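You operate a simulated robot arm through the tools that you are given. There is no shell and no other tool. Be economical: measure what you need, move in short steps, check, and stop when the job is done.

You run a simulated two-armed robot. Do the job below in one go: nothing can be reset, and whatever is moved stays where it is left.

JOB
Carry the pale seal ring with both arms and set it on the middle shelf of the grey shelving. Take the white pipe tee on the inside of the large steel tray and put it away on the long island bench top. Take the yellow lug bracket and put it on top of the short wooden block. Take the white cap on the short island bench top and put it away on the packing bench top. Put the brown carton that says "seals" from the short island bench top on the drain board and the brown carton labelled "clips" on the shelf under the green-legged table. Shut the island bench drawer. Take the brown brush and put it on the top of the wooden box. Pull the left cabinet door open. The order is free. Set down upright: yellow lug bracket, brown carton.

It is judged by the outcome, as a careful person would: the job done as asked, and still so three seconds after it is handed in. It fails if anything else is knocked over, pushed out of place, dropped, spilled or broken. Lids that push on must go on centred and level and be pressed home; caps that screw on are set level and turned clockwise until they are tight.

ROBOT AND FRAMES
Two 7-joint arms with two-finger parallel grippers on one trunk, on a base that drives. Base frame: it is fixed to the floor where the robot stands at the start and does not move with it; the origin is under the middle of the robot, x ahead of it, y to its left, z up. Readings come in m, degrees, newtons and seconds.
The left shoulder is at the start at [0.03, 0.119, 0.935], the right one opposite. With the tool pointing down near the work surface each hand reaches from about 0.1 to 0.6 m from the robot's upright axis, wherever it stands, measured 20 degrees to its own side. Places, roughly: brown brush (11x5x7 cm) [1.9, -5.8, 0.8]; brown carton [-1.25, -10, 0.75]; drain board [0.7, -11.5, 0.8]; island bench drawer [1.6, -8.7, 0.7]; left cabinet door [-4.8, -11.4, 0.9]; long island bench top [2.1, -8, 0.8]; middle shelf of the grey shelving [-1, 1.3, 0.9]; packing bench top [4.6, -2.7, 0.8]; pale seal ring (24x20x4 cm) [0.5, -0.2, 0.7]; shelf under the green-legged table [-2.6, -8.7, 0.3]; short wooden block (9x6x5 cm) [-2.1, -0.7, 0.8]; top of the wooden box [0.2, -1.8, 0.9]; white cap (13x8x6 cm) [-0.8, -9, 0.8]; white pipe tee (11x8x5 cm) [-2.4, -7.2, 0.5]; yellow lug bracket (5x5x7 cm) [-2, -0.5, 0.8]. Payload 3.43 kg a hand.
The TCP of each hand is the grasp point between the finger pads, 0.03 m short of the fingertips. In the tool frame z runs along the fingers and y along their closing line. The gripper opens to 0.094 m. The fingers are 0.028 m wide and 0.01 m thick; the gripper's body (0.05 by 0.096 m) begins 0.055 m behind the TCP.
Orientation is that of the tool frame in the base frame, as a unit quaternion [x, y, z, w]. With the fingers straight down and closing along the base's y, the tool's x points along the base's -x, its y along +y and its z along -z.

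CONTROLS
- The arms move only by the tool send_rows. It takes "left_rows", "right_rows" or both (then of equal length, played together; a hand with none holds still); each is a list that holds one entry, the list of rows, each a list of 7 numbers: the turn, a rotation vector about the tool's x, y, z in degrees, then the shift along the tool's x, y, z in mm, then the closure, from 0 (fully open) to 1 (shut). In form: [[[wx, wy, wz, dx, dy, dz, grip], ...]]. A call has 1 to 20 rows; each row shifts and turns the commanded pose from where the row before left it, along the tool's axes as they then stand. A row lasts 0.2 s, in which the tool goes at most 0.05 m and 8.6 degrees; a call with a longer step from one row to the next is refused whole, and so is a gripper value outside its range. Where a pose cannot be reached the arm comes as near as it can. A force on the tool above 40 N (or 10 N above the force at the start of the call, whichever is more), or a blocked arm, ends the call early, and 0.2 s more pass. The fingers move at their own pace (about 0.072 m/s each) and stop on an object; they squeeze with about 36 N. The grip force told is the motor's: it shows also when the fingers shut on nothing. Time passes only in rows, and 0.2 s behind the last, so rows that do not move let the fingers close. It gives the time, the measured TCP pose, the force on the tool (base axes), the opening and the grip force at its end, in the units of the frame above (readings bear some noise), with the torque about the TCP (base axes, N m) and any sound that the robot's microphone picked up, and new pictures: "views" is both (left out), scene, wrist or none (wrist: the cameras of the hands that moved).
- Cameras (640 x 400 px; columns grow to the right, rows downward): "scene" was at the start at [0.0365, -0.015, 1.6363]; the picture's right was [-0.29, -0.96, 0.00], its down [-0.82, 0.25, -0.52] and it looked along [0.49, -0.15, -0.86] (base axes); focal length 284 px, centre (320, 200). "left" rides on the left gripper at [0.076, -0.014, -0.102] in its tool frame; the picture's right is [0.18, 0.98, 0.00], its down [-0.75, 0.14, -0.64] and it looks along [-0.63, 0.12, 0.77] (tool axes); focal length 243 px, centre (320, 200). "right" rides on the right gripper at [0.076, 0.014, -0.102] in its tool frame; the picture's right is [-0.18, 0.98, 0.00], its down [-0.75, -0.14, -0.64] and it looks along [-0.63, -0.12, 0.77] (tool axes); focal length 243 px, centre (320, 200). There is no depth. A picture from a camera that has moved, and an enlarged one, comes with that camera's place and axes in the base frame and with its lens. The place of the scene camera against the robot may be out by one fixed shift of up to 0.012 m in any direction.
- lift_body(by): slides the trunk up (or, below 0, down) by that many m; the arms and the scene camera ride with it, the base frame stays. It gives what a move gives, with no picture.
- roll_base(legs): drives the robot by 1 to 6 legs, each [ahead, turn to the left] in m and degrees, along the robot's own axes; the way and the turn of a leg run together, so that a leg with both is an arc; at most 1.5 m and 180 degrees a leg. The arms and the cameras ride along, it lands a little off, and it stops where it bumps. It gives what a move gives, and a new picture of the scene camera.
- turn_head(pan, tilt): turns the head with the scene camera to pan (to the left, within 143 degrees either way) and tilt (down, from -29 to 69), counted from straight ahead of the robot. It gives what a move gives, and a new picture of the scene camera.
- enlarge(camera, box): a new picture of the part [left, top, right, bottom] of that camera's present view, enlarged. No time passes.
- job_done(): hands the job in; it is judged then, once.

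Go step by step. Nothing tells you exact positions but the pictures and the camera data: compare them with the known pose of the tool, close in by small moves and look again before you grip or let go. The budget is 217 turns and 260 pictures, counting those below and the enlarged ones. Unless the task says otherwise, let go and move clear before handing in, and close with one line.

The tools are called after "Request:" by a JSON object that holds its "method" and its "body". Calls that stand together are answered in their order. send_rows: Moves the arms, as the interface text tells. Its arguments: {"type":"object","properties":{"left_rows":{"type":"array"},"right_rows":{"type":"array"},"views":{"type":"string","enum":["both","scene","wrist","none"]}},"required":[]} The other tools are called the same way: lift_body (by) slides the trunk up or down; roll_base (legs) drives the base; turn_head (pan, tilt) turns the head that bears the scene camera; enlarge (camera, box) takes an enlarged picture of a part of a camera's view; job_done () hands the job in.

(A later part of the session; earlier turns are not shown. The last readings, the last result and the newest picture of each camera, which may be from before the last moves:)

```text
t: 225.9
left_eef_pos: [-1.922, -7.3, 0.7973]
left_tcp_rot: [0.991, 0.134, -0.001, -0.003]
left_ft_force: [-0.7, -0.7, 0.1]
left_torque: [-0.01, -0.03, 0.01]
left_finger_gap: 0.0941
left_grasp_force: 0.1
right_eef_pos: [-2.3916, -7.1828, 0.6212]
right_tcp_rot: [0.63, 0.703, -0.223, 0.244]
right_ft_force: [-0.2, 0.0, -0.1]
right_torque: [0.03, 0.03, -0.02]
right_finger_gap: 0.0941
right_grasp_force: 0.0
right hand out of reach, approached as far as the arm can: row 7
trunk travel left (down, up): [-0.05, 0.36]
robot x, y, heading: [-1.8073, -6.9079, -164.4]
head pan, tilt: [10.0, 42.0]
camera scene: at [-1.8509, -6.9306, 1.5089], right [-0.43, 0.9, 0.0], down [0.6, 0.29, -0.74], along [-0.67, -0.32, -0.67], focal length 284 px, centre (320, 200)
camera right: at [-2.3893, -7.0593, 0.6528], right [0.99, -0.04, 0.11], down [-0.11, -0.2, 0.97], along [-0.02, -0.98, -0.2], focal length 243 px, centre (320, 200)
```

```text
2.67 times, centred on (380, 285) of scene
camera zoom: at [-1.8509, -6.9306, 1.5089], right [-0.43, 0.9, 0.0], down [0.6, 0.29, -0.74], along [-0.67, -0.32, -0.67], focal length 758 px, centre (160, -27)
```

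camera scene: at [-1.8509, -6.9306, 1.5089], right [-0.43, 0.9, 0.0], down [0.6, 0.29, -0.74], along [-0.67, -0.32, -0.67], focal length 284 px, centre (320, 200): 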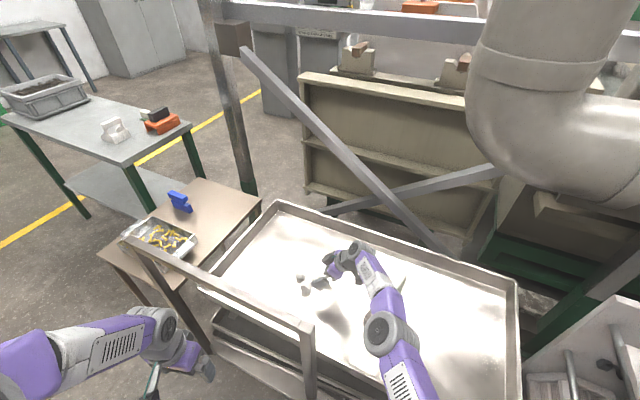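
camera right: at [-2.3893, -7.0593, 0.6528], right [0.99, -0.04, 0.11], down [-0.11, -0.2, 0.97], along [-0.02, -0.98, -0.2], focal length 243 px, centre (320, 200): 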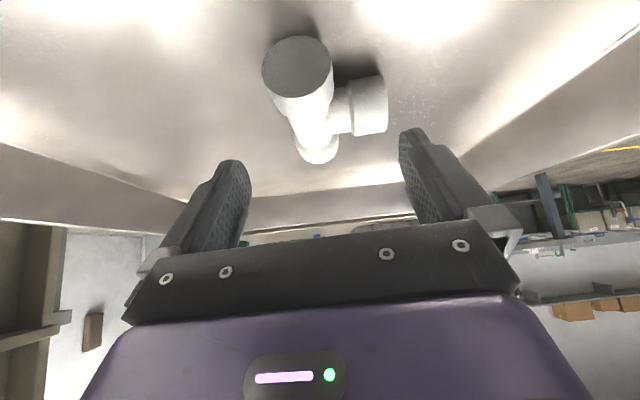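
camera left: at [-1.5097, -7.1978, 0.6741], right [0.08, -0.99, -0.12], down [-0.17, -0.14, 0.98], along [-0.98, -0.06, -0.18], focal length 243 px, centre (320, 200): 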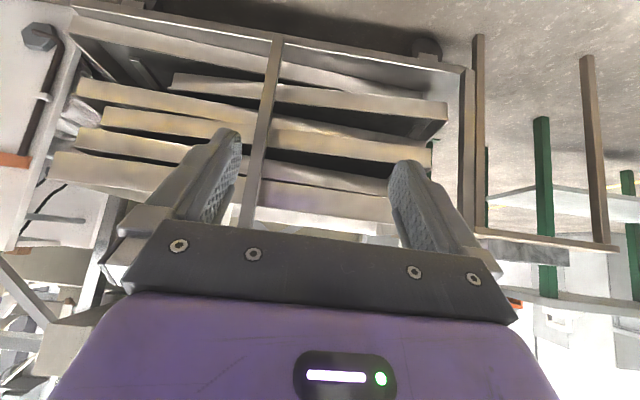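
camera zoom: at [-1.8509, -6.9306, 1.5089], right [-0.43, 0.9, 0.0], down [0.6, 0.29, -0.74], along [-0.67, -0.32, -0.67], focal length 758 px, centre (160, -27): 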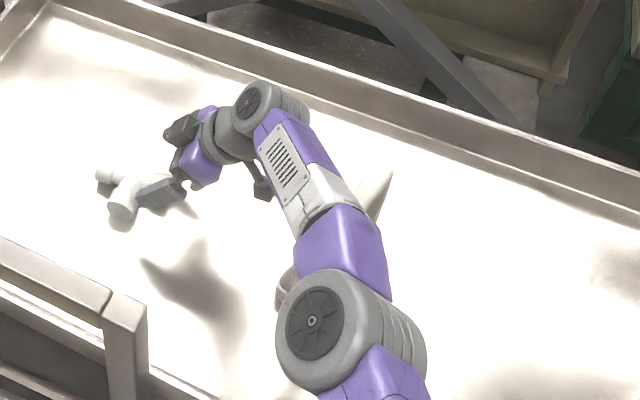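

The hand is right above the crossbar end but near its reach limit, so I'll lower the trunk 5 cm and then advance the last 15 mm.

Request:
{"method": "lift_body", "body": {"by": -0.048}}

Request:
{"method": "send_rows", "body": {"right_rows": [[[0, 0, 0, 1, -4, 8, 0], [0, 0, 0, 0, 0, 7, 0], [0, 0, 0, 0, 0, 0, 0]]], "views": "both"}}

```text
t: 226.8
left_eef_pos: [-1.9219, -7.2981, 0.7517]
left_tcp_rot: [0.991, 0.135, -0.001, -0.003]
left_ft_force: [0.1, 0.9, -1.5]
left_torque: [0.0, 0.04, 0.03]
left_finger_gap: 0.094
left_grasp_force: 0.0
right_eef_pos: [-2.3916, -7.1838, 0.5741]
right_tcp_rot: [0.631, 0.702, -0.223, 0.243]
right_ft_force: [-0.1, 0.4, -0.2]
right_torque: [-0.03, 0.02, 0.01]
right_finger_gap: 0.094
right_grasp_force: 0.2
trunk travel left (down, up): [-0.002, 0.408]
robot x, y, heading: [-1.8039, -6.9059, -164.3]
head pan, tilt: [10.0, 42.0]
```

```text
t: 227.6
left_eef_pos: [-1.9224, -7.2996, 0.7493]
left_tcp_rot: [0.991, 0.135, -0.001, -0.002]
left_ft_force: [-0.9, 0.3, 0.4]
left_torque: [0.02, 0.0, 0.01]
left_finger_gap: 0.0937
left_grasp_force: 0.1
right_eef_pos: [-2.3863, -7.1846, 0.5629]
right_tcp_rot: [0.631, 0.702, -0.223, 0.244]
right_ft_force: [0.8, 0.6, 0.2]
right_torque: [-0.03, -0.03, -0.01]
right_finger_gap: 0.094
right_grasp_force: 0.2
right hand out of reach, approached as far as the arm can: row 1
trunk travel left (down, up): [-0.002, 0.408]
robot x, y, heading: [-1.805, -6.9102, -164.0]
head pan, tilt: [10.0, 42.0]
camera scene: at [-1.8508, -6.9305, 1.4609], right [-0.43, 0.9, 0.0], down [0.6, 0.29, -0.74], along [-0.67, -0.32, -0.67], focal length 284 px, centre (320, 200)
camera right: at [-2.3848, -7.0614, 0.5941], right [0.99, -0.04, 0.11], down [-0.11, -0.2, 0.97], along [-0.02, -0.98, -0.2], focal length 243 px, centre (320, 200)
```

scene: 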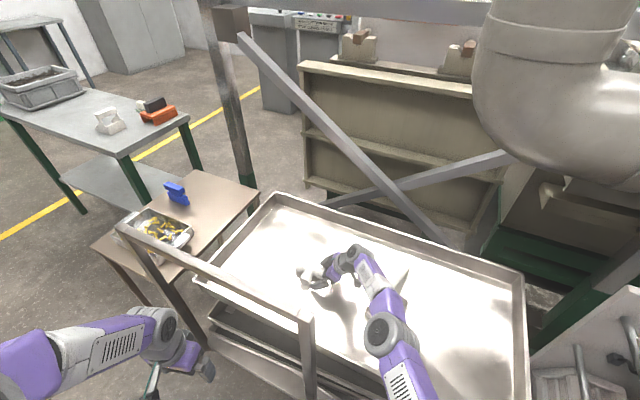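
right: 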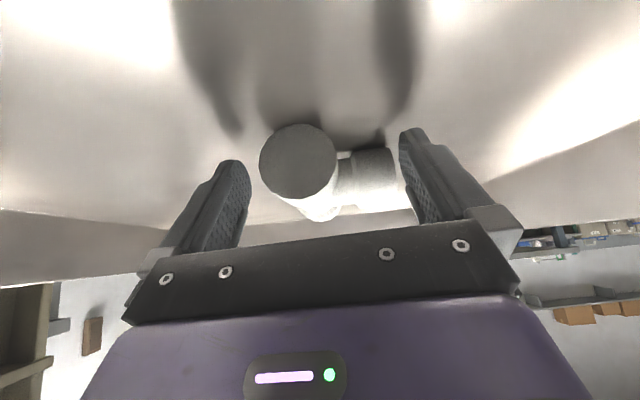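

The pads straddle the crossbar end. I'll ease back 3 mm so the finger clears the stem, then close and check the opening.

Request:
{"method": "send_rows", "body": {"right_rows": [[[0, 0, 0, 2.5, 0, -2, 0], [0, 0, 0, 0, 0, 0, 0.4], [0, 0, 0, 0, 0, 0, 0.7], [0, 0, 0, 0, 0, 0, 1], [0, 0, 0, 0, 0, 0, 1], [0, 0, 0, 0, 0, 0, 1], [0, 0, 0, 0, 0, 0, 1]]], "views": "wrist"}}

```text
t: 229.2
left_eef_pos: [-1.9222, -7.2995, 0.7502]
left_tcp_rot: [0.991, 0.135, -0.001, -0.003]
left_ft_force: [-0.5, 0.5, -0.1]
left_torque: [0.0, 0.0, 0.01]
left_finger_gap: 0.0941
left_grasp_force: 0.1
right_eef_pos: [-2.3875, -7.1829, 0.5623]
right_tcp_rot: [0.631, 0.702, -0.224, 0.244]
right_ft_force: [-0.8, 0.3, 1.1]
right_torque: [0.0, 0.06, -0.04]
right_finger_gap: 0.0438
right_grasp_force: 35.8
trunk travel left (down, up): [-0.002, 0.408]
robot x, y, heading: [-1.8069, -6.908, -164.2]
head pan, tilt: [10.0, 42.0]
camera right: at [-2.3858, -7.0587, 0.5939], right [0.99, -0.04, 0.11], down [-0.11, -0.2, 0.97], along [-0.02, -0.98, -0.2], focal length 243 px, centre (320, 200)
```

right: 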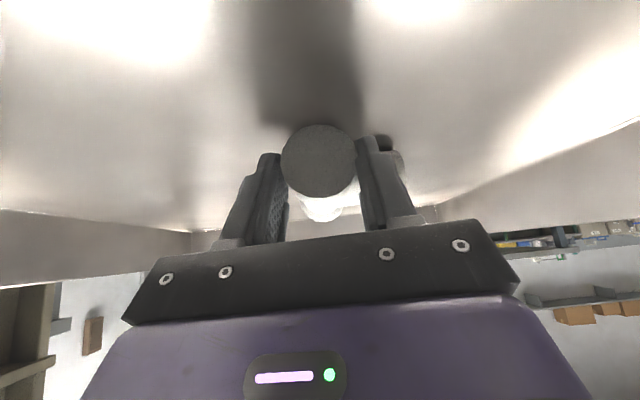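

The tee is gripped (44 mm). I'll lift with the trunk, then bring the hand back towards +y clear of the handle.

Request:
{"method": "lift_body", "body": {"by": 0.3}}

Request:
{"method": "send_rows", "body": {"right_rows": [[[0, 0, 0, 25.9, 25.2, -20.7, 1], [0, 0, 0, 25.9, 25.2, -20.7, 1], [0, 0, 0, 25.9, 25.2, -20.7, 1], [0, 0, 0, 25.9, 25.2, -20.7, 1], [0, 0, 0, 25.9, 25.2, -20.7, 1], [0, 0, 0, 25.9, 25.2, -20.7, 1], [0, 0, 0, 25.9, 25.2, -20.7, 1], [0, 0, 0, 0, 0, 0, 1]]], "views": "both"}}

```text
t: 232.2
left_eef_pos: [-1.9214, -7.2988, 1.0492]
left_tcp_rot: [0.991, 0.134, -0.002, -0.003]
left_ft_force: [-0.3, 0.4, -0.4]
left_torque: [0.03, -0.03, 0.0]
left_finger_gap: 0.0939
left_grasp_force: 0.1
right_eef_pos: [-2.3877, -7.1832, 0.8617]
right_tcp_rot: [0.631, 0.702, -0.224, 0.242]
right_ft_force: [-0.4, 0.1, -0.9]
right_torque: [0.02, 0.0, 0.02]
right_finger_gap: 0.0436
right_grasp_force: 35.9
trunk travel left (down, up): [-0.302, 0.108]
robot x, y, heading: [-1.8073, -6.9085, -164.4]
head pan, tilt: [10.0, 42.0]
```

```text
t: 234.0
left_eef_pos: [-1.9225, -7.2993, 1.0498]
left_tcp_rot: [0.991, 0.135, 0.0, -0.002]
left_ft_force: [0.5, 0.7, 0.1]
left_torque: [0.04, -0.06, 0.02]
left_finger_gap: 0.0941
left_grasp_force: 0.1
right_eef_pos: [-2.2357, -6.9329, 0.8595]
right_tcp_rot: [0.631, 0.702, -0.224, 0.243]
right_ft_force: [0.0, -0.1, 0.3]
right_torque: [0.07, -0.03, -0.02]
right_finger_gap: 0.0435
right_grasp_force: 35.8
trunk travel left (down, up): [-0.302, 0.108]
robot x, y, heading: [-1.8084, -6.9117, -164.1]
head pan, tilt: [10.0, 42.0]
camera scene: at [-1.8514, -6.9315, 1.7608], right [-0.43, 0.9, 0.0], down [0.6, 0.29, -0.74], along [-0.67, -0.32, -0.67], focal length 284 px, centre (320, 200)
camera right: at [-2.2348, -6.8099, 0.892], right [0.99, -0.04, 0.11], down [-0.11, -0.2, 0.97], along [-0.02, -0.98, -0.2], focal length 243 px, centre (320, 200)
```

scene: 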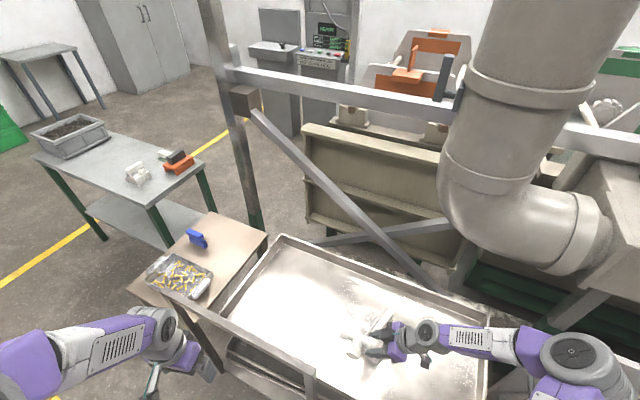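
right: 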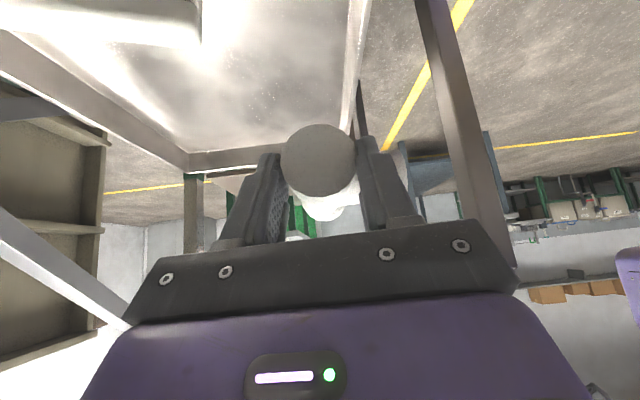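

The tee is held. I'll raise another 10 cm, shift slightly and back straight out.

Request:
{"method": "lift_body", "body": {"by": 0.1}}

Request:
{"method": "send_rows", "body": {"right_rows": [[[0, 0, 0, 10, 2, -25, 1], [0, 0, 0, 10, 2, -25, 1], [0, 0, 0, 10, 2, -25, 1], [0, 0, 0, 0, 0, 0, 1]]], "views": "none"}}

Request:
{"method": "roll_base", "body": {"legs": [[-0.5, 0]]}}

```text
t: 235.4
left_eef_pos: [-1.9217, -7.2995, 1.1494]
left_tcp_rot: [0.991, 0.135, -0.002, -0.002]
left_ft_force: [0.1, 0.2, -0.3]
left_torque: [-0.01, 0.02, 0.01]
left_finger_gap: 0.0943
left_grasp_force: 0.1
right_eef_pos: [-2.2372, -6.9344, 0.9602]
right_tcp_rot: [0.63, 0.702, -0.223, 0.244]
right_ft_force: [-0.4, -0.1, -1.2]
right_torque: [0.01, -0.02, 0.04]
right_finger_gap: 0.0437
right_grasp_force: 36.3
trunk travel left (down, up): [-0.402, 0.008]
robot x, y, heading: [-1.8083, -6.9089, -164.4]
head pan, tilt: [10.0, 42.0]
```

```text
t: 236.4
left_eef_pos: [-1.921, -7.2985, 1.1496]
left_tcp_rot: [0.991, 0.134, -0.001, -0.002]
left_ft_force: [0.2, 0.6, 0.6]
left_torque: [0.02, 0.02, -0.02]
left_finger_gap: 0.0941
left_grasp_force: 0.0
right_eef_pos: [-2.2384, -6.8641, 1.0005]
right_tcp_rot: [0.631, 0.702, -0.223, 0.243]
right_ft_force: [-0.4, -0.4, -1.1]
right_torque: [0.04, 0.01, -0.02]
right_finger_gap: 0.0437
right_grasp_force: 36.1
trunk travel left (down, up): [-0.402, 0.008]
robot x, y, heading: [-1.8035, -6.908, -164.3]
head pan, tilt: [10.0, 42.0]
```

```text
t: 239.3
left_eef_pos: [-1.4433, -7.1633, 1.1509]
left_tcp_rot: [0.991, 0.136, -0.001, -0.002]
left_ft_force: [0.1, -0.4, 0.3]
left_torque: [-0.01, 0.0, 0.02]
left_finger_gap: 0.0939
left_grasp_force: 0.1
right_eef_pos: [-1.7608, -6.7306, 0.999]
right_tcp_rot: [0.629, 0.703, -0.223, 0.244]
right_ft_force: [0.1, 0.4, -1.4]
right_torque: [0.05, 0.03, -0.04]
right_finger_gap: 0.0433
right_grasp_force: 35.8
trunk travel left (down, up): [-0.402, 0.008]
robot x, y, heading: [-1.3289, -6.7704, -164.3]
head pan, tilt: [10.0, 42.0]
camera scene: at [-1.3735, -6.7954, 1.8609], right [-0.44, 0.9, 0.0], down [0.6, 0.29, -0.74], along [-0.67, -0.33, -0.67], focal length 284 px, centre (320, 200)
```

scene: 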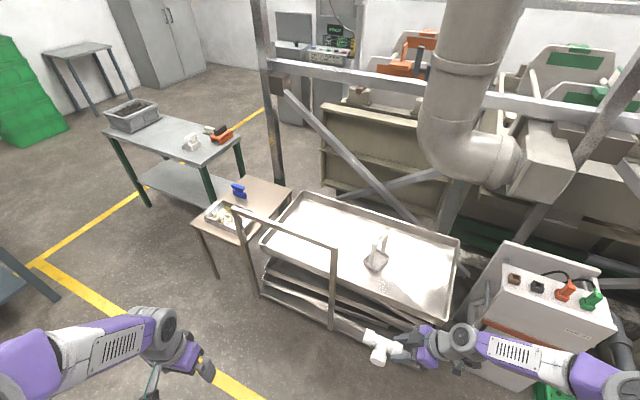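

The tee is clear. I'll deliver it to the long island bench now and shut the drawer on the same visit.

Request:
{"method": "roll_base", "body": {"legs": [[0, 136], [1.25, 0], [1.1, 0], [0, 20]]}}

Request:
{"method": "turn_head", "body": {"pan": -10, "tilt": 35}}

```text
t: 257.4
left_eef_pos: [0.9952, -7.5224, 1.1502]
left_tcp_rot: [0.065, 0.998, -0.003, 0.001]
left_ft_force: [0.7, -0.1, -0.4]
left_torque: [0.0, -0.03, 0.04]
left_finger_gap: 0.0941
left_grasp_force: 0.2
right_eef_pos: [1.1161, -8.0451, 1.0022]
right_tcp_rot: [-0.562, 0.758, 0.195, 0.268]
right_ft_force: [0.6, -0.7, -0.7]
right_torque: [-0.04, 0.02, -0.01]
right_finger_gap: 0.0434
right_grasp_force: 36.6
trunk travel left (down, up): [-0.402, 0.008]
robot x, y, heading: [0.7383, -7.8386, -7.4]
head pan, tilt: [10.0, 42.0]
camera scene: at [0.7905, -7.8242, 1.8609], right [0.05, -1.0, 0.0], down [-0.67, -0.03, -0.74], along [0.74, 0.03, -0.67], focal length 284 px, centre (320, 200)
```

scene: 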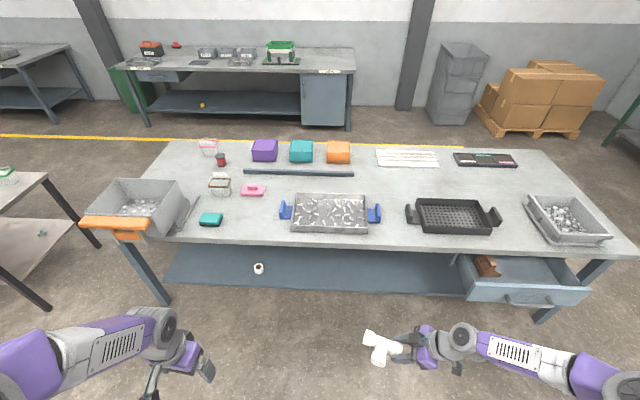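

```text
t: 258.2
left_eef_pos: [0.9938, -7.5213, 1.1503]
left_tcp_rot: [0.065, 0.998, -0.002, 0.002]
left_ft_force: [-0.4, 0.8, -0.1]
left_torque: [0.04, 0.01, 0.02]
left_finger_gap: 0.0938
left_grasp_force: 0.1
right_eef_pos: [1.1151, -8.0464, 1.0007]
right_tcp_rot: [-0.562, 0.758, 0.194, 0.267]
right_ft_force: [-0.3, 0.4, -0.5]
right_torque: [-0.01, -0.02, -0.01]
right_finger_gap: 0.0432
right_grasp_force: 35.4
trunk travel left (down, up): [-0.402, 0.008]
robot x, y, heading: [0.7351, -7.8366, -6.9]
head pan, tilt: [-10.0, 35.0]
camera scene: at [0.791, -7.8545, 1.8713], right [-0.3, -0.95, 0.0], down [-0.55, 0.17, -0.82], along [0.78, -0.24, -0.57], focal length 284 px, centre (320, 200)
```

scene: 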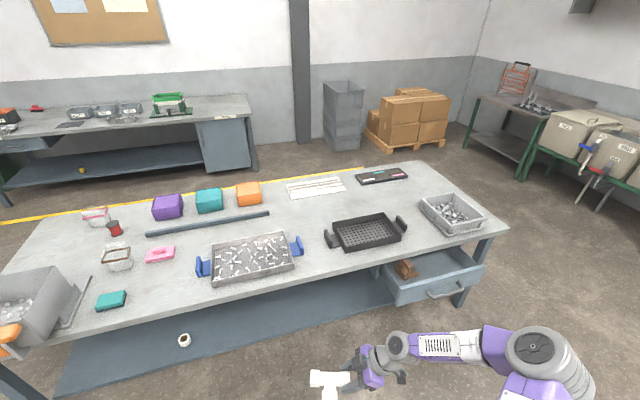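

I'll set the tee on the free patch near the front edge at about [1.75, -7.43], left of the blue-handled tray. First I'll yaw the hand so the tee points forward, and line up with that patch.

Request:
{"method": "send_rows", "body": {"right_rows": [[[5.2, 0, 6.5, 0, 0, 0, 1], [5.2, 0, 6.5, 0, 0, 0, 1], [5.2, 0, 6.5, 0, 0, 0, 1], [5.2, 0, 6.5, 0, 0, 0, 1], [5.2, 0, 6.5, 0, 0, 0, 1], [5.2, 0, 6.5, 0, 0, 0, 1], [5.2, 0, 6.5, 0, 0, 0, 1], [5.2, 0, 6.5, 0, 0, 0, 1], [5.2, 0, 6.5, 0, 0, 0, 1], [0, 0, 0, 0, 0, 0, 1], [0, 0, 0, 0, 0, 0, 1]]], "views": "none"}}

Request:
{"method": "roll_base", "body": {"legs": [[0, 97], [0.47, 0], [0, -90]]}}

```text
t: 260.6
left_eef_pos: [0.995, -7.5215, 1.15]
left_tcp_rot: [0.065, 0.998, -0.003, 0.001]
left_ft_force: [-0.3, 0.8, 0.2]
left_torque: [0.0, 0.0, 0.0]
left_finger_gap: 0.0936
left_grasp_force: 0.1
right_eef_pos: [1.1161, -8.0453, 1.0016]
right_tcp_rot: [0.017, 0.943, -0.008, 0.334]
right_ft_force: [-0.5, 0.5, -0.8]
right_torque: [0.01, 0.08, -0.03]
right_finger_gap: 0.0433
right_grasp_force: 36.6
trunk travel left (down, up): [-0.402, 0.008]
robot x, y, heading: [0.7327, -7.8368, -7.4]
head pan, tilt: [-10.0, 35.0]
```

```text
t: 271.4
left_eef_pos: [0.9803, -7.0332, 1.1493]
left_tcp_rot: [0.026, 1.0, -0.002, 0.002]
left_ft_force: [-0.8, -0.1, 0.0]
left_torque: [0.0, -0.03, 0.01]
left_finger_gap: 0.0943
left_grasp_force: 0.0
right_eef_pos: [1.1417, -7.5455, 1.0006]
right_tcp_rot: [-0.02, 0.943, 0.006, 0.333]
right_ft_force: [-0.4, -0.3, -0.3]
right_torque: [0.01, 0.03, 0.0]
right_finger_gap: 0.0435
right_grasp_force: 35.8
trunk travel left (down, up): [-0.402, 0.008]
robot x, y, heading: [0.7467, -7.3649, -2.7]
head pan, tilt: [-10.0, 35.0]
camera scene: at [0.804, -7.3806, 1.8714], right [-0.22, -0.98, 0.0], down [-0.56, 0.13, -0.82], along [0.8, -0.18, -0.57], focal length 284 px, centre (320, 200)
```

scene: 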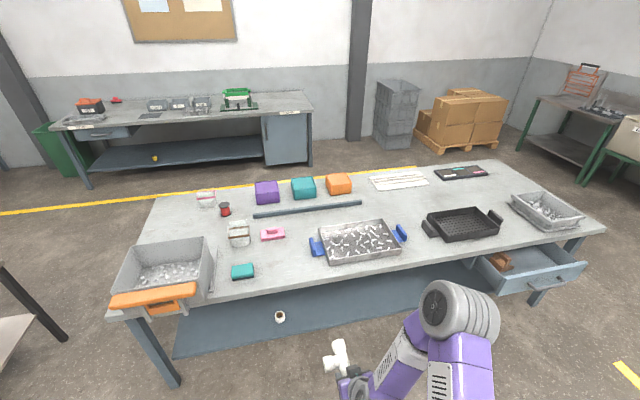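

The patch between the teal block and the tray is clear. I'll drive in 0.5 m and bring the tee over it.

Request:
{"method": "roll_base", "body": {"legs": [[0.5, 2.5]]}}

Request:
{"method": "send_rows", "body": {"right_rows": [[[0, 0, 0, -3, 30, 28, 1], [0, 0, 0, -3, 30, 28, 1], [0, 0, 0, -3, 30, 28, 1], [0, 0, 0, -3, 30, 28, 1], [0, 0, 0, 0, 0, 0, 1]]], "views": "both"}}

```text
t: 274.3
left_eef_pos: [1.4622, -7.0324, 1.15]
left_tcp_rot: [0.0, 1.0, -0.003, 0.001]
left_ft_force: [0.3, -0.1, 0.1]
left_torque: [0.04, 0.0, 0.0]
left_finger_gap: 0.094
left_grasp_force: 0.0
right_eef_pos: [1.6506, -7.5376, 0.9996]
right_tcp_rot: [-0.045, 0.942, 0.015, 0.333]
right_ft_force: [0.1, -0.4, 0.1]
right_torque: [0.0, 0.07, 0.03]
right_finger_gap: 0.0433
right_grasp_force: 36.0
trunk travel left (down, up): [-0.402, 0.008]
robot x, y, heading: [1.2428, -7.3826, 0.3]
head pan, tilt: [-10.0, 35.0]
camera scene: at [1.3038, -7.3891, 1.8714], right [-0.17, -0.99, 0.0], down [-0.57, 0.1, -0.82], along [0.81, -0.14, -0.57], focal length 284 px, centre (320, 200)
```

scene: 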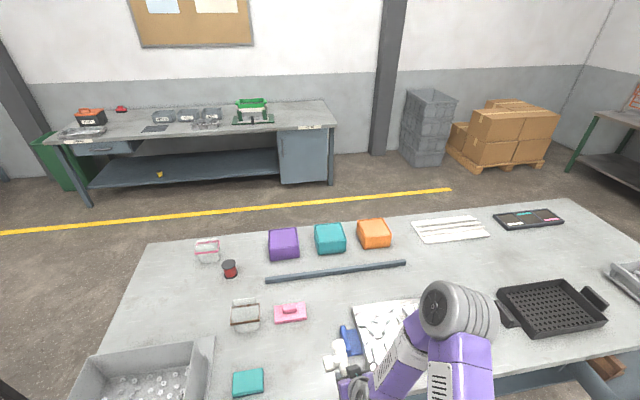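

```text
t: 275.5
left_eef_pos: [1.4622, -7.0333, 1.1503]
left_tcp_rot: [0.0, 1.0, -0.001, 0.001]
left_ft_force: [-0.4, 0.0, -0.2]
left_torque: [-0.04, 0.02, -0.04]
left_finger_gap: 0.0941
left_grasp_force: 0.1
right_eef_pos: [1.719, -7.4106, 0.9216]
right_tcp_rot: [-0.044, 0.942, 0.015, 0.333]
right_ft_force: [0.6, -0.5, -1.7]
right_torque: [0.02, 0.04, 0.02]
right_finger_gap: 0.0433
right_grasp_force: 35.9
trunk travel left (down, up): [-0.402, 0.008]
robot x, y, heading: [1.2447, -7.3767, 0.3]
head pan, tilt: [-10.0, 35.0]
camera scene: at [1.3032, -7.3906, 1.8714], right [-0.17, -0.99, 0.0], down [-0.56, 0.1, -0.82], along [0.81, -0.14, -0.57], focal length 284 px, centre (320, 200)
camera right: at [1.5938, -7.4079, 0.9523], right [0.05, 0.99, 0.11], down [0.19, -0.12, 0.97], along [0.98, -0.03, -0.2], focal length 243 px, centre (320, 200)
```

scene: 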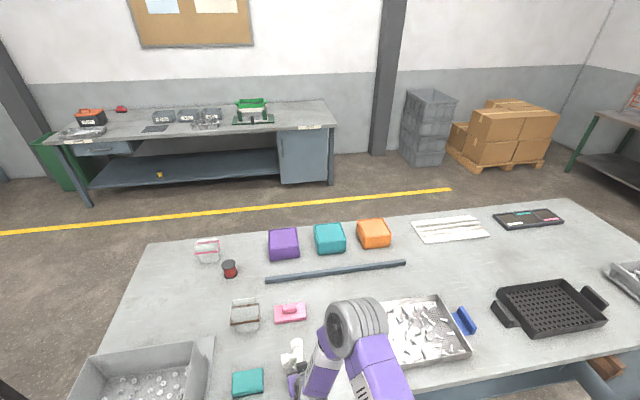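
right: 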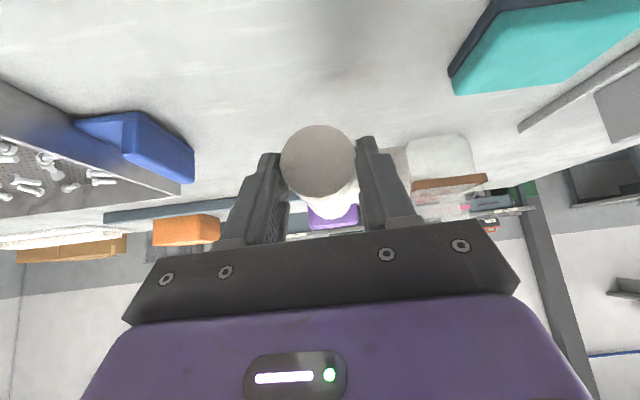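

The tee is over the clear patch. I'll lower straight down until contact.

Request:
{"method": "send_rows", "body": {"right_rows": [[[0, 0, 0, 9.4, 0, 11.7, 1], [0, 0, 0, 9.4, 0, 11.7, 1], [0, 0, 0, 9.4, 0, 11.7, 1], [0, 0, 0, 9.4, 0, 11.7, 1], [0, 0, 0, 2.5, 0, 3.1, 1], [0, 0, 0, 2.5, 0, 3.1, 1], [0, 0, 0, 2.5, 0, 3.1, 1], [0, 0, 0, 2.5, 0, 3.1, 1], [0, 0, 0, 2.5, 0, 3.1, 1], [0, 0, 0, 0, 0, 0, 1]]], "views": "wrist"}}

```text
t: 277.7
left_eef_pos: [1.4612, -7.032, 1.1497]
left_tcp_rot: [0.0, 1.0, -0.003, 0.001]
left_ft_force: [0.5, 0.3, -0.2]
left_torque: [0.01, -0.01, -0.01]
left_finger_gap: 0.094
left_grasp_force: 0.1
right_eef_pos: [1.7182, -7.4095, 0.8408]
right_tcp_rot: [-0.044, 0.942, 0.014, 0.332]
right_ft_force: [-0.4, 0.2, -1.2]
right_torque: [-0.02, 0.03, 0.01]
right_finger_gap: 0.0432
right_grasp_force: 36.0
trunk travel left (down, up): [-0.402, 0.008]
robot x, y, heading: [1.2467, -7.381, 0.4]
head pan, tilt: [-10.0, 35.0]
camera right: at [1.5929, -7.4075, 0.8716], right [0.05, 0.99, 0.11], down [0.19, -0.12, 0.97], along [0.98, -0.02, -0.2], focal length 243 px, centre (320, 200)
```

right: 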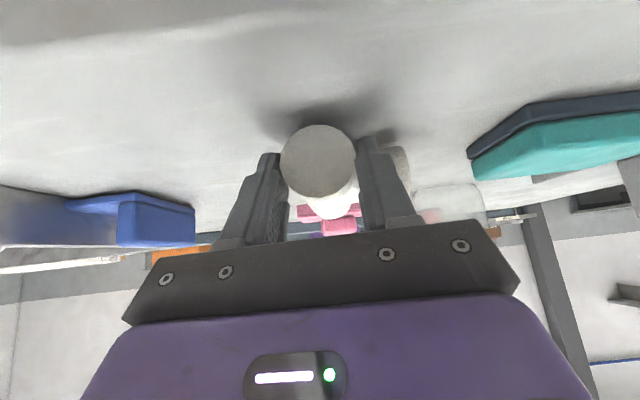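

Nearly down; I'll continue in fine steps.

Request:
{"method": "send_rows", "body": {"right_rows": [[[0, 0, 0, 1.9, 0, 2.3, 1], [0, 0, 0, 1.9, 0, 2.3, 1], [0, 0, 0, 1.3, 0, 1.6, 1], [0, 0, 0, 1.3, 0, 1.6, 1], [0, 0, 0, 1.3, 0, 1.6, 1], [0, 0, 0, 0, 0, 0, 1]]], "views": "wrist"}}

```text
t: 278.9
left_eef_pos: [1.4609, -7.0327, 1.1501]
left_tcp_rot: [-0.001, 1.0, -0.003, 0.002]
left_ft_force: [0.0, 0.0, 0.3]
left_torque: [-0.03, 0.01, -0.04]
left_finger_gap: 0.0941
left_grasp_force: 0.0
right_eef_pos: [1.7216, -7.41, 0.8309]
right_tcp_rot: [-0.045, 0.94, 0.015, 0.339]
right_ft_force: [-5.3, -1.1, 15.7]
right_torque: [-0.14, 0.21, -0.01]
right_finger_gap: 0.0436
right_grasp_force: 36.1
trunk travel left (down, up): [-0.402, 0.008]
robot x, y, heading: [1.2432, -7.3826, 0.1]
head pan, tilt: [-10.0, 35.0]
stopped in row 6 (right hand): the force on the tool passed its limit at 43 N (the readings are from after the stop); the commanded pose is now the measured one
camera right: at [1.596, -7.4068, 0.8616], right [0.05, 0.99, 0.12], down [0.18, -0.12, 0.98], along [0.98, -0.02, -0.19], focal length 243 px, centre (320, 200)
```

right: 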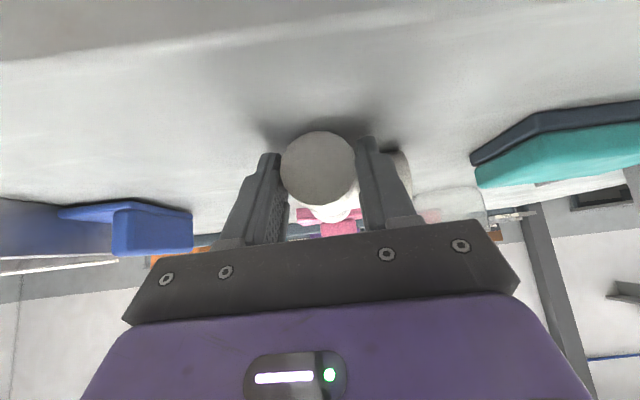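

Contact. I'll open partway, withdraw along the finger direction, then raise.

Request:
{"method": "send_rows", "body": {"right_rows": [[[0, 0, 0, -0.6, 0, -0.8, 1], [0, 0, 0, 0, 0, 0, 0.45], [0, 0, 0, 0, 0, 0, 0.4], [0, 0, 0, 0, 0, -10, 0.4], [0, 0, 0, 0, 0, -20, 0.4], [0, 0, 0, 0, 0, -30, 0.4], [0, 0, 0, -10, 0, -35, 0.4], [0, 0, 0, -15, 0, -35, 0.4], [0, 0, 0, -15, 0, -35, 0.4], [0, 0, 0, 0, 0, 0, 0.4]]], "views": "both"}}

```text
t: 281.1
left_eef_pos: [1.462, -7.0337, 1.1502]
left_tcp_rot: [0.0, 1.0, -0.003, 0.001]
left_ft_force: [-0.2, 0.5, 0.7]
left_torque: [0.01, 0.0, 0.02]
left_finger_gap: 0.0941
left_grasp_force: 0.0
right_eef_pos: [1.6471, -7.4164, 0.9828]
right_tcp_rot: [-0.046, 0.94, 0.016, 0.337]
right_ft_force: [-0.5, 0.3, -0.5]
right_torque: [-0.03, 0.0, 0.01]
right_finger_gap: 0.0562
right_grasp_force: 0.0
trunk travel left (down, up): [-0.402, 0.008]
robot x, y, heading: [1.2428, -7.3781, 0.0]
head pan, tilt: [-10.0, 35.0]
camera scene: at [1.3045, -7.3891, 1.8713], right [-0.17, -0.99, 0.0], down [-0.57, 0.1, -0.82], along [0.81, -0.14, -0.57], focal length 284 px, centre (320, 200)
camera right: at [1.5232, -7.4143, 1.0132], right [0.05, 0.99, 0.12], down [0.19, -0.12, 0.97], along [0.98, -0.02, -0.19], focal length 243 px, centre (320, 200)
```

scene: 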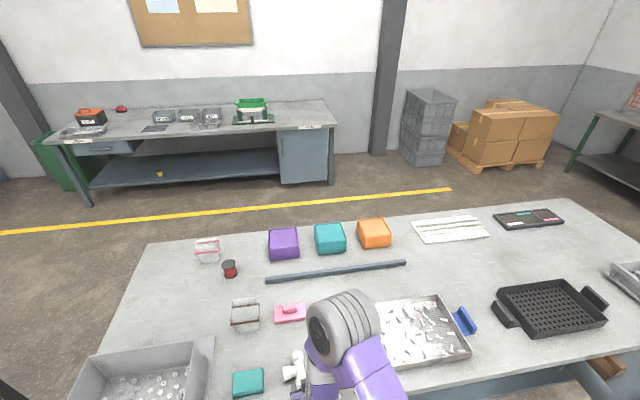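
right: 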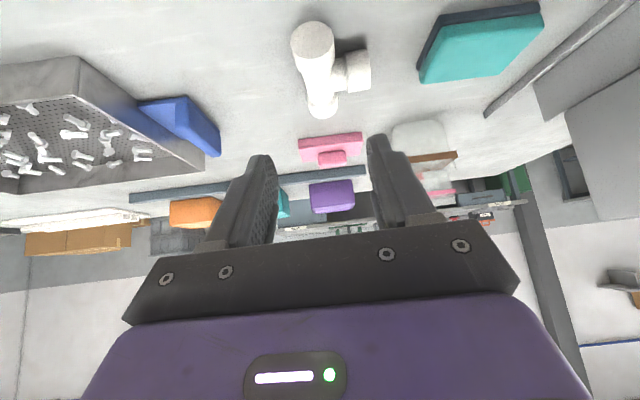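

The tee is placed. Next is the open drawer, its front near x≈1.49, y -8.97 to -8.43. I'll back off, move in front of it and lower the trunk.

Request:
{"method": "roll_base", "body": {"legs": [[-0.55, 0], [0, -90], [1.22, 0], [0, 90]]}}

Request:
{"method": "lift_body", "body": {"by": -0.3}}

Request:
{"method": "send_rows", "body": {"right_rows": [[[0, -7, 0, 0, 8, 0, 1], [0, -7, 0, 0, 8, 0, 1], [0, -7, 0, 0, 8, 0, 1], [0, -7, 0, 0, 0, 0, 1], [0, 0, 0, 0, 0, 0, 1]]], "views": "scene"}}

```text
t: 297.8
left_eef_pos: [0.9085, -8.2622, 1.1482]
left_tcp_rot: [0.01, 1.0, -0.003, 0.001]
left_ft_force: [-0.5, 0.2, 0.0]
left_torque: [0.0, -0.02, -0.03]
left_finger_gap: 0.0942
left_grasp_force: 0.1
right_eef_pos: [1.0853, -8.6494, 0.984]
right_tcp_rot: [-0.037, 0.94, 0.013, 0.338]
right_ft_force: [0.3, -0.6, -0.3]
right_torque: [0.0, 0.01, 0.04]
right_finger_gap: 0.0564
right_grasp_force: 0.0
trunk travel left (down, up): [-0.402, 0.008]
robot x, y, heading: [0.6832, -8.6053, -0.8]
head pan, tilt: [-10.0, 35.0]
camera scene: at [0.7422, -8.6155, 1.8714], right [-0.19, -0.98, 0.0], down [-0.56, 0.11, -0.82], along [0.8, -0.15, -0.57], focal length 284 px, centre (320, 200)
```

scene: 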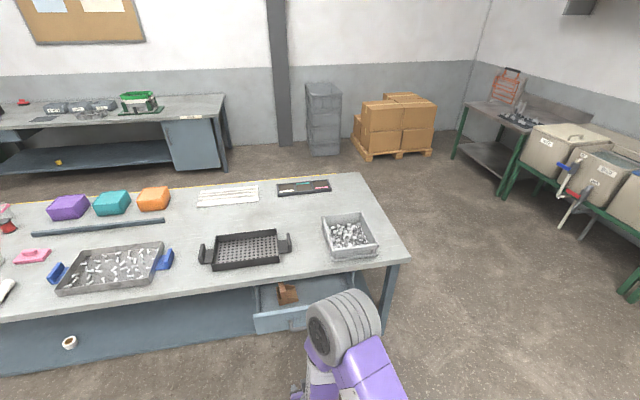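

```text
t: 300.8
left_eef_pos: [0.9061, -8.2614, 0.8514]
left_tcp_rot: [0.01, 1.0, -0.002, 0.001]
left_ft_force: [0.7, -0.4, -0.4]
left_torque: [-0.02, -0.05, -0.01]
left_finger_gap: 0.0942
left_grasp_force: 0.1
right_eef_pos: [1.0857, -8.6492, 0.6822]
right_tcp_rot: [-0.037, 0.941, 0.013, 0.337]
right_ft_force: [-0.4, -0.4, 0.1]
right_torque: [0.01, 0.0, 0.01]
right_finger_gap: 0.0565
right_grasp_force: 0.0
trunk travel left (down, up): [-0.102, 0.308]
robot x, y, heading: [0.6833, -8.6072, -1.0]
head pan, tilt: [-10.0, 35.0]
```

```text
t: 302.0
left_eef_pos: [0.9073, -8.2625, 0.8506]
left_tcp_rot: [0.009, 1.0, -0.002, 0.0]
left_ft_force: [0.1, 0.0, -0.1]
left_torque: [0.0, 0.01, 0.01]
left_finger_gap: 0.0939
left_grasp_force: 0.2
right_eef_pos: [1.0839, -8.6255, 0.6817]
right_tcp_rot: [-0.034, 0.83, 0.022, 0.556]
right_ft_force: [-0.3, -0.5, -0.7]
right_torque: [0.02, 0.03, -0.02]
right_finger_gap: 0.0
right_grasp_force: 33.0
trunk travel left (down, up): [-0.102, 0.308]
robot x, y, heading: [0.6866, -8.6064, -0.9]
head pan, tilt: [-10.0, 35.0]
camera scene: at [0.7423, -8.6156, 1.5714], right [-0.19, -0.98, 0.0], down [-0.56, 0.11, -0.82], along [0.8, -0.15, -0.57], focal length 284 px, centre (320, 200)
```

scene: 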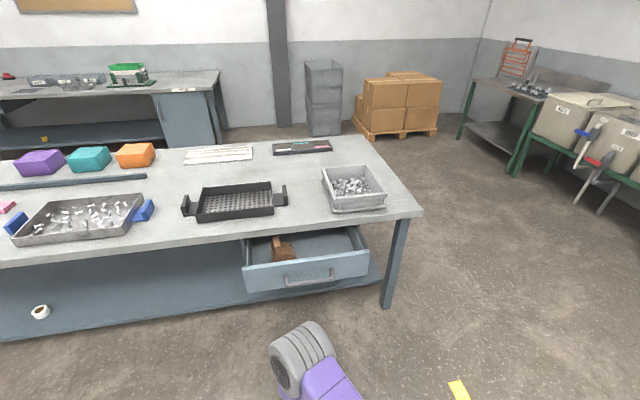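

The drawer front is at x≈1.53, face z 0.58–0.72, handle low. I'll align the closed fingertips with the upper face at y≈-8.70 and drive forward to push.

Request:
{"method": "send_rows", "body": {"right_rows": [[[0, 0, 0, -3, -26, 0, 1], [0, 0, 0, -3, -26, 0, 1], [0, 0, 0, -3, -26, 0, 1], [0, 0, 0, 0, 0, 0, 1]]], "views": "none"}}

Request:
{"method": "roll_base", "body": {"legs": [[0.4, 0.9]]}}

Request:
{"method": "roll_base", "body": {"legs": [[0.12, 0]]}}

```text
t: 303.0
left_eef_pos: [0.9067, -8.2624, 0.8499]
left_tcp_rot: [0.01, 1.0, -0.004, 0.001]
left_ft_force: [-0.4, -0.4, -0.4]
left_torque: [0.0, 0.01, -0.01]
left_finger_gap: 0.0938
left_grasp_force: 0.0
right_eef_pos: [1.0948, -8.7032, 0.6913]
right_tcp_rot: [-0.033, 0.831, 0.021, 0.555]
right_ft_force: [-0.4, 0.0, -0.2]
right_torque: [-0.03, -0.01, 0.0]
right_finger_gap: 0.0001
right_grasp_force: 33.0
trunk travel left (down, up): [-0.102, 0.308]
robot x, y, heading: [0.6855, -8.6046, -0.9]
head pan, tilt: [-10.0, 35.0]
```

```text
t: 305.5
left_eef_pos: [1.3045, -8.2627, 0.8494]
left_tcp_rot: [0.004, 1.0, -0.002, 0.001]
left_ft_force: [0.5, -0.2, 0.6]
left_torque: [0.03, 0.01, -0.01]
left_finger_gap: 0.0941
left_grasp_force: 0.2
right_eef_pos: [1.4966, -8.7007, 0.6916]
right_tcp_rot: [-0.037, 0.831, 0.024, 0.554]
right_ft_force: [-0.6, 0.9, -0.4]
right_torque: [-0.01, -0.01, 0.01]
right_finger_gap: 0.0
right_grasp_force: 32.8
trunk travel left (down, up): [-0.102, 0.308]
robot x, y, heading: [1.0823, -8.6111, -0.4]
head pan, tilt: [-10.0, 35.0]
camera scene: at [1.1443, -8.6187, 1.5713], right [-0.18, -0.98, 0.0], down [-0.56, 0.1, -0.82], along [0.81, -0.15, -0.57], focal length 284 px, centre (320, 200)
```

scene: 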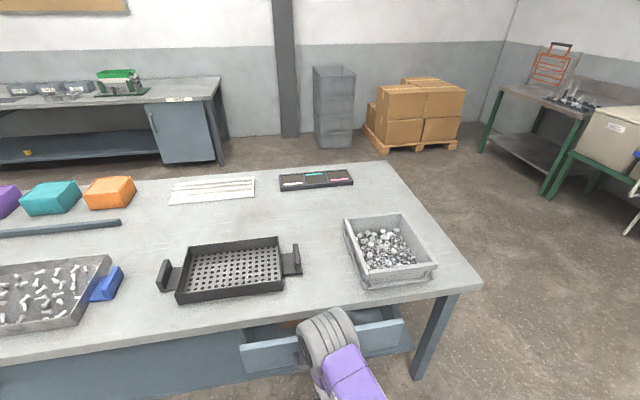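

```text
t: 306.7
left_eef_pos: [1.4064, -8.2647, 0.8501]
left_tcp_rot: [0.005, 1.0, -0.003, 0.0]
left_ft_force: [-0.7, 0.3, 0.8]
left_torque: [-0.04, 0.01, 0.05]
left_finger_gap: 0.094
left_grasp_force: 0.1
right_eef_pos: [1.5927, -8.7021, 0.6915]
right_tcp_rot: [-0.039, 0.833, 0.026, 0.551]
right_ft_force: [-1.7, 1.0, 2.5]
right_torque: [-0.02, -0.07, -0.02]
right_finger_gap: 0.0
right_grasp_force: 32.4
trunk travel left (down, up): [-0.102, 0.308]
robot x, y, heading: [1.1874, -8.6105, -0.2]
head pan, tilt: [-10.0, 35.0]
stopped in leg 1: the force on the tool passed its limit at 104 N (the readings are from after the stop); the commanded pose is now the measured one
camera scene: at [1.2447, -8.6193, 1.5713], right [-0.18, -0.98, 0.0], down [-0.56, 0.1, -0.82], along [0.81, -0.15, -0.57], focal length 284 px, centre (320, 200)
```

scene: 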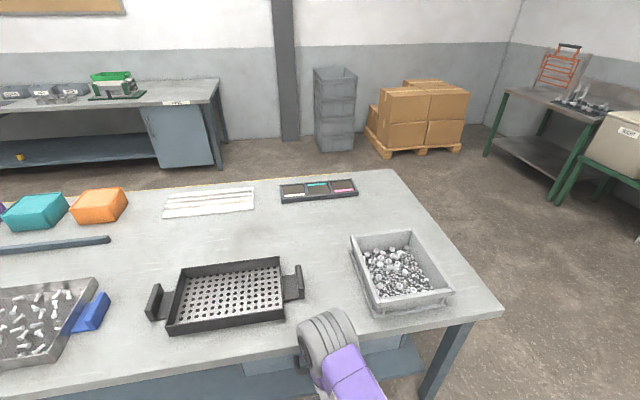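

A force stop suggests the drawer has reached its end. I'll back off to look.

Request:
{"method": "roll_base", "body": {"legs": [[-0.45, 0]]}}

Request:
{"method": "enlarge", "body": {"camera": "scene", "box": [160, 190, 480, 390]}}

```text
t: 309.4
left_eef_pos: [0.956, -8.262, 0.8497]
left_tcp_rot: [0.002, 1.0, -0.002, 0.001]
left_ft_force: [0.5, -0.6, 0.2]
left_torque: [-0.02, 0.02, 0.04]
left_finger_gap: 0.094
left_grasp_force: 0.1
right_eef_pos: [1.1455, -8.6981, 0.691]
right_tcp_rot: [-0.04, 0.832, 0.025, 0.552]
right_ft_force: [0.4, -0.1, 0.5]
right_torque: [-0.01, 0.0, 0.01]
right_finger_gap: 0.0
right_grasp_force: 32.7
trunk travel left (down, up): [-0.102, 0.308]
robot x, y, heading: [0.7385, -8.6055, 0.2]
head pan, tilt: [-10.0, 35.0]
camera scene: at [0.7966, -8.6177, 1.5714], right [-0.17, -0.98, 0.0], down [-0.56, 0.1, -0.82], along [0.81, -0.14, -0.57], focal length 284 px, centre (320, 200)
```

scene: 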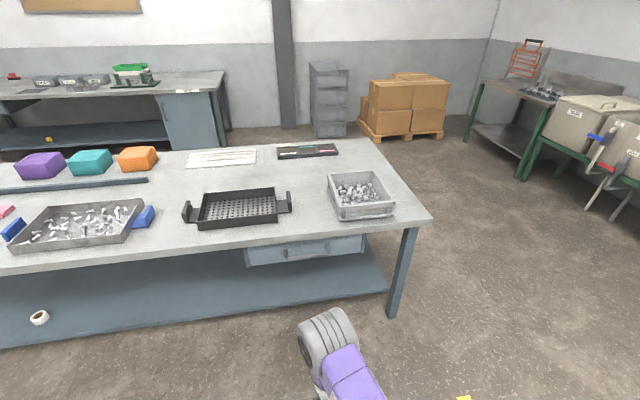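

```text
2.00 times, centred on (320, 290) of scene
camera zoom: at [0.7966, -8.6177, 1.5714], right [-0.17, -0.98, 0.0], down [-0.56, 0.1, -0.82], along [0.81, -0.14, -0.57], focal length 568 px, centre (320, 20)
```

zoom: 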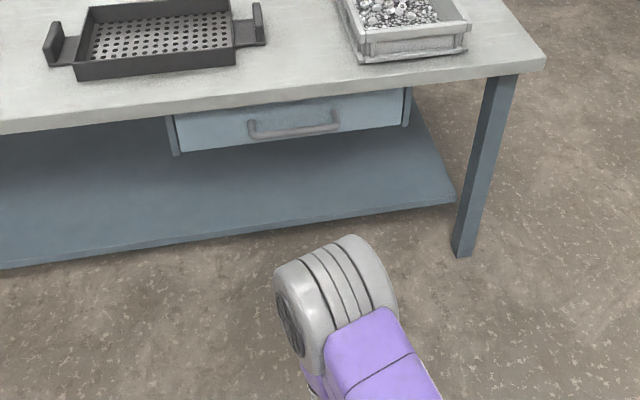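

Request:
{"method": "enlarge", "body": {"camera": "scene", "box": [230, 215, 380, 285]}}

Request:
{"method": "turn_head", "body": {"pan": 130, "tilt": 25}}

```text
4.27 times, centred on (305, 250) of scene
camera zoom: at [0.7966, -8.6177, 1.5714], right [-0.17, -0.98, 0.0], down [-0.56, 0.1, -0.82], along [0.81, -0.14, -0.57], focal length 1212 px, centre (384, -13)
```

zoom: 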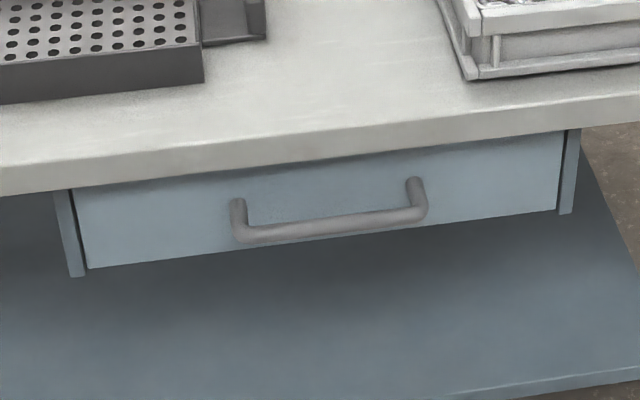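

```text
t: 311.6
left_eef_pos: [0.9561, -8.2619, 0.8498]
left_tcp_rot: [0.001, 1.0, -0.003, 0.001]
left_ft_force: [0.1, 1.0, -0.1]
left_torque: [0.01, -0.01, 0.01]
left_finger_gap: 0.094
left_grasp_force: 0.1
right_eef_pos: [1.1457, -8.6986, 0.6904]
right_tcp_rot: [-0.039, 0.833, 0.026, 0.552]
right_ft_force: [0.1, 0.2, 0.8]
right_torque: [-0.02, 0.03, 0.03]
right_finger_gap: 0.0002
right_grasp_force: 32.9
trunk travel left (down, up): [-0.102, 0.308]
robot x, y, heading: [0.7386, -8.6095, 0.2]
head pan, tilt: [130.0, 25.0]
camera scene: at [0.6514, -8.5316, 1.5871], right [0.77, 0.64, 0.0], down [0.27, -0.32, -0.91], along [-0.58, 0.69, -0.42], focal length 284 px, centre (320, 200)
```

scene: 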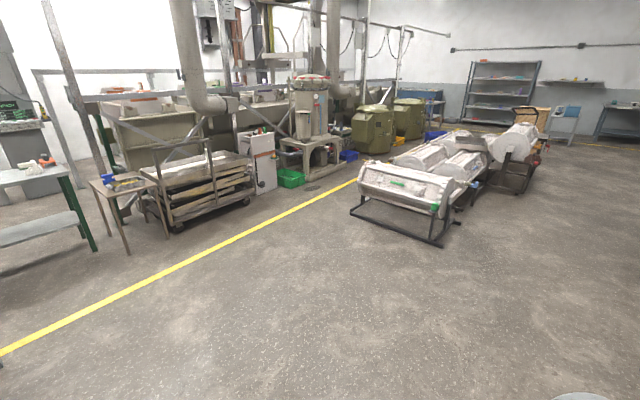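

The drawer is flush and closed. Now I'll straighten the right hand, raise the trunk and turn to look at the short island bench.

Request:
{"method": "lift_body", "body": {"by": 0.25}}

Request:
{"method": "send_rows", "body": {"right_rows": [[[0, 8.4, 0, 0, -5, -5, 0.3], [0, 8.4, 0, 0, -5, -5, 0.3], [0, 8.4, 0, 0, -5, -5, 0.3], [0, 8.4, 0, 0, -5, -5, 0.3], [0, 8.4, 0, 0, -5, -5, 0.3], [0, 8.4, 0, 0, -5, -5, 0.3], [0, 8.4, 0, 0, -5, -5, 0.3], [0, 8.4, 0, 0, -5, -5, 0.3], [0, 0, 0, 30, -20, 0, 0.3], [0, 0, 0, 0, -20, 0, 0.3], [0, 0, 0, 0, 0, 0, 0.3]]], "views": "none"}}

Request:
{"method": "turn_head", "body": {"pan": 0, "tilt": 28}}

Request:
{"method": "roll_base", "body": {"legs": [[-0.35, 0], [0, -160]]}}

```text
t: 314.2
left_eef_pos: [0.9571, -8.2627, 1.1003]
left_tcp_rot: [0.002, 1.0, -0.003, 0.001]
left_ft_force: [-0.2, 0.0, 0.6]
left_torque: [-0.01, -0.02, 0.01]
left_finger_gap: 0.0937
left_grasp_force: 0.0
right_eef_pos: [1.1453, -8.698, 0.941]
right_tcp_rot: [-0.04, 0.833, 0.026, 0.551]
right_ft_force: [0.7, 0.1, -1.3]
right_torque: [-0.02, -0.03, 0.0]
right_finger_gap: 0.0003
right_grasp_force: 33.0
trunk travel left (down, up): [-0.352, 0.058]
robot x, y, heading: [0.7367, -8.6083, 0.3]
head pan, tilt: [130.0, 25.0]
```

```text
t: 316.6
left_eef_pos: [0.9563, -8.2614, 1.0988]
left_tcp_rot: [0.002, 1.0, -0.003, 0.001]
left_ft_force: [-0.1, -1.0, 0.6]
left_torque: [-0.04, -0.02, 0.01]
left_finger_gap: 0.094
left_grasp_force: 0.0
right_eef_pos: [1.1013, -8.783, 0.971]
right_tcp_rot: [-0.047, 0.999, 0.0, -0.001]
right_ft_force: [0.5, 0.4, -0.3]
right_torque: [0.01, 0.0, -0.03]
right_finger_gap: 0.0657
right_grasp_force: 0.1
trunk travel left (down, up): [-0.352, 0.058]
robot x, y, heading: [0.738, -8.6047, -0.3]
head pan, tilt: [130.0, 25.0]
```

```text
t: 318.7
left_eef_pos: [0.956, -8.2609, 1.0992]
left_tcp_rot: [0.003, 1.0, -0.003, 0.001]
left_ft_force: [-0.2, 0.1, 0.4]
left_torque: [-0.01, -0.01, 0.0]
left_finger_gap: 0.0941
left_grasp_force: 0.0
right_eef_pos: [1.101, -8.7836, 0.972]
right_tcp_rot: [-0.047, 0.999, -0.001, -0.002]
right_ft_force: [-0.5, -0.1, 0.2]
right_torque: [0.0, 0.02, -0.04]
right_finger_gap: 0.0658
right_grasp_force: 0.1
trunk travel left (down, up): [-0.352, 0.058]
robot x, y, heading: [0.7408, -8.6061, -0.0]
head pan, tilt: [0.0, 28.0]
camera scene: at [0.8017, -8.6023, 1.8323], right [0.0, -1.0, 0.0], down [-0.47, 0.0, -0.88], along [0.88, 0.0, -0.47], focal length 284 px, centre (320, 200)
```

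scene: 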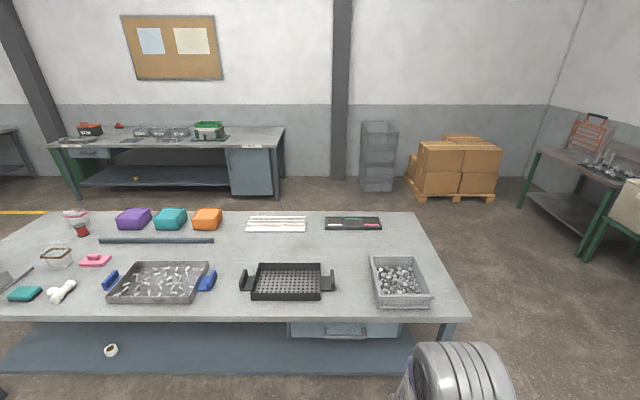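

```text
t: 327.5
left_eef_pos: [0.3182, -9.0104, 1.0991]
left_tcp_rot: [0.982, 0.19, -0.002, -0.002]
left_ft_force: [-0.1, 0.2, 0.8]
left_torque: [-0.01, 0.0, 0.0]
left_finger_gap: 0.094
left_grasp_force: 0.1
right_eef_pos: [-0.0118, -8.5822, 0.9718]
right_tcp_rot: [0.971, 0.24, 0.001, 0.0]
right_ft_force: [0.0, -0.4, 0.1]
right_torque: [0.0, 0.01, 0.05]
right_finger_gap: 0.0657
right_grasp_force: 0.1
trunk travel left (down, up): [-0.352, 0.058]
robot x, y, heading: [0.3878, -8.6106, -157.8]
head pan, tilt: [0.0, 28.0]
camera scene: at [0.3347, -8.6262, 1.8323], right [-0.38, 0.93, 0.0], down [0.43, 0.18, -0.88], along [-0.82, -0.33, -0.47], focal length 284 px, centre (320, 200)
```

scene: 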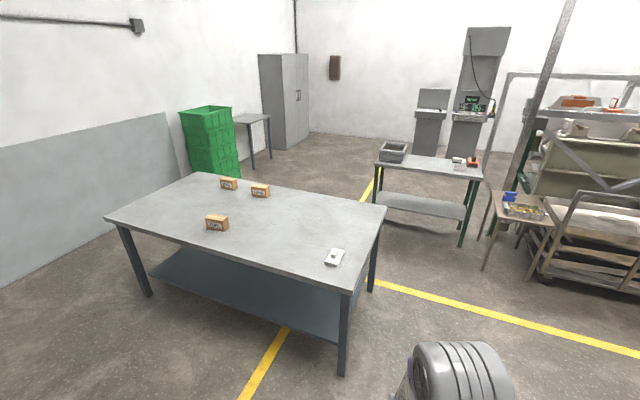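

The short island holds three brown cartons and the white cap. I'll zoom to read the labels.

Request:
{"method": "enlarge", "body": {"camera": "scene", "box": [190, 165, 380, 285]}}

```text
3.33 times, centred on (285, 225) of scene
camera zoom: at [0.3347, -8.6262, 1.8323], right [-0.38, 0.93, 0.0], down [0.43, 0.18, -0.88], along [-0.82, -0.33, -0.47], focal length 947 px, centre (437, 117)
```

zoom: 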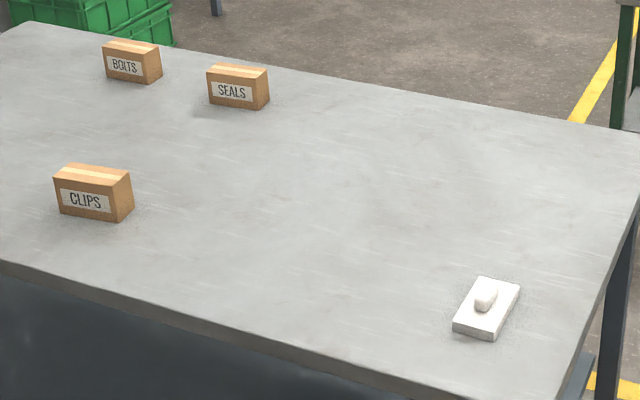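

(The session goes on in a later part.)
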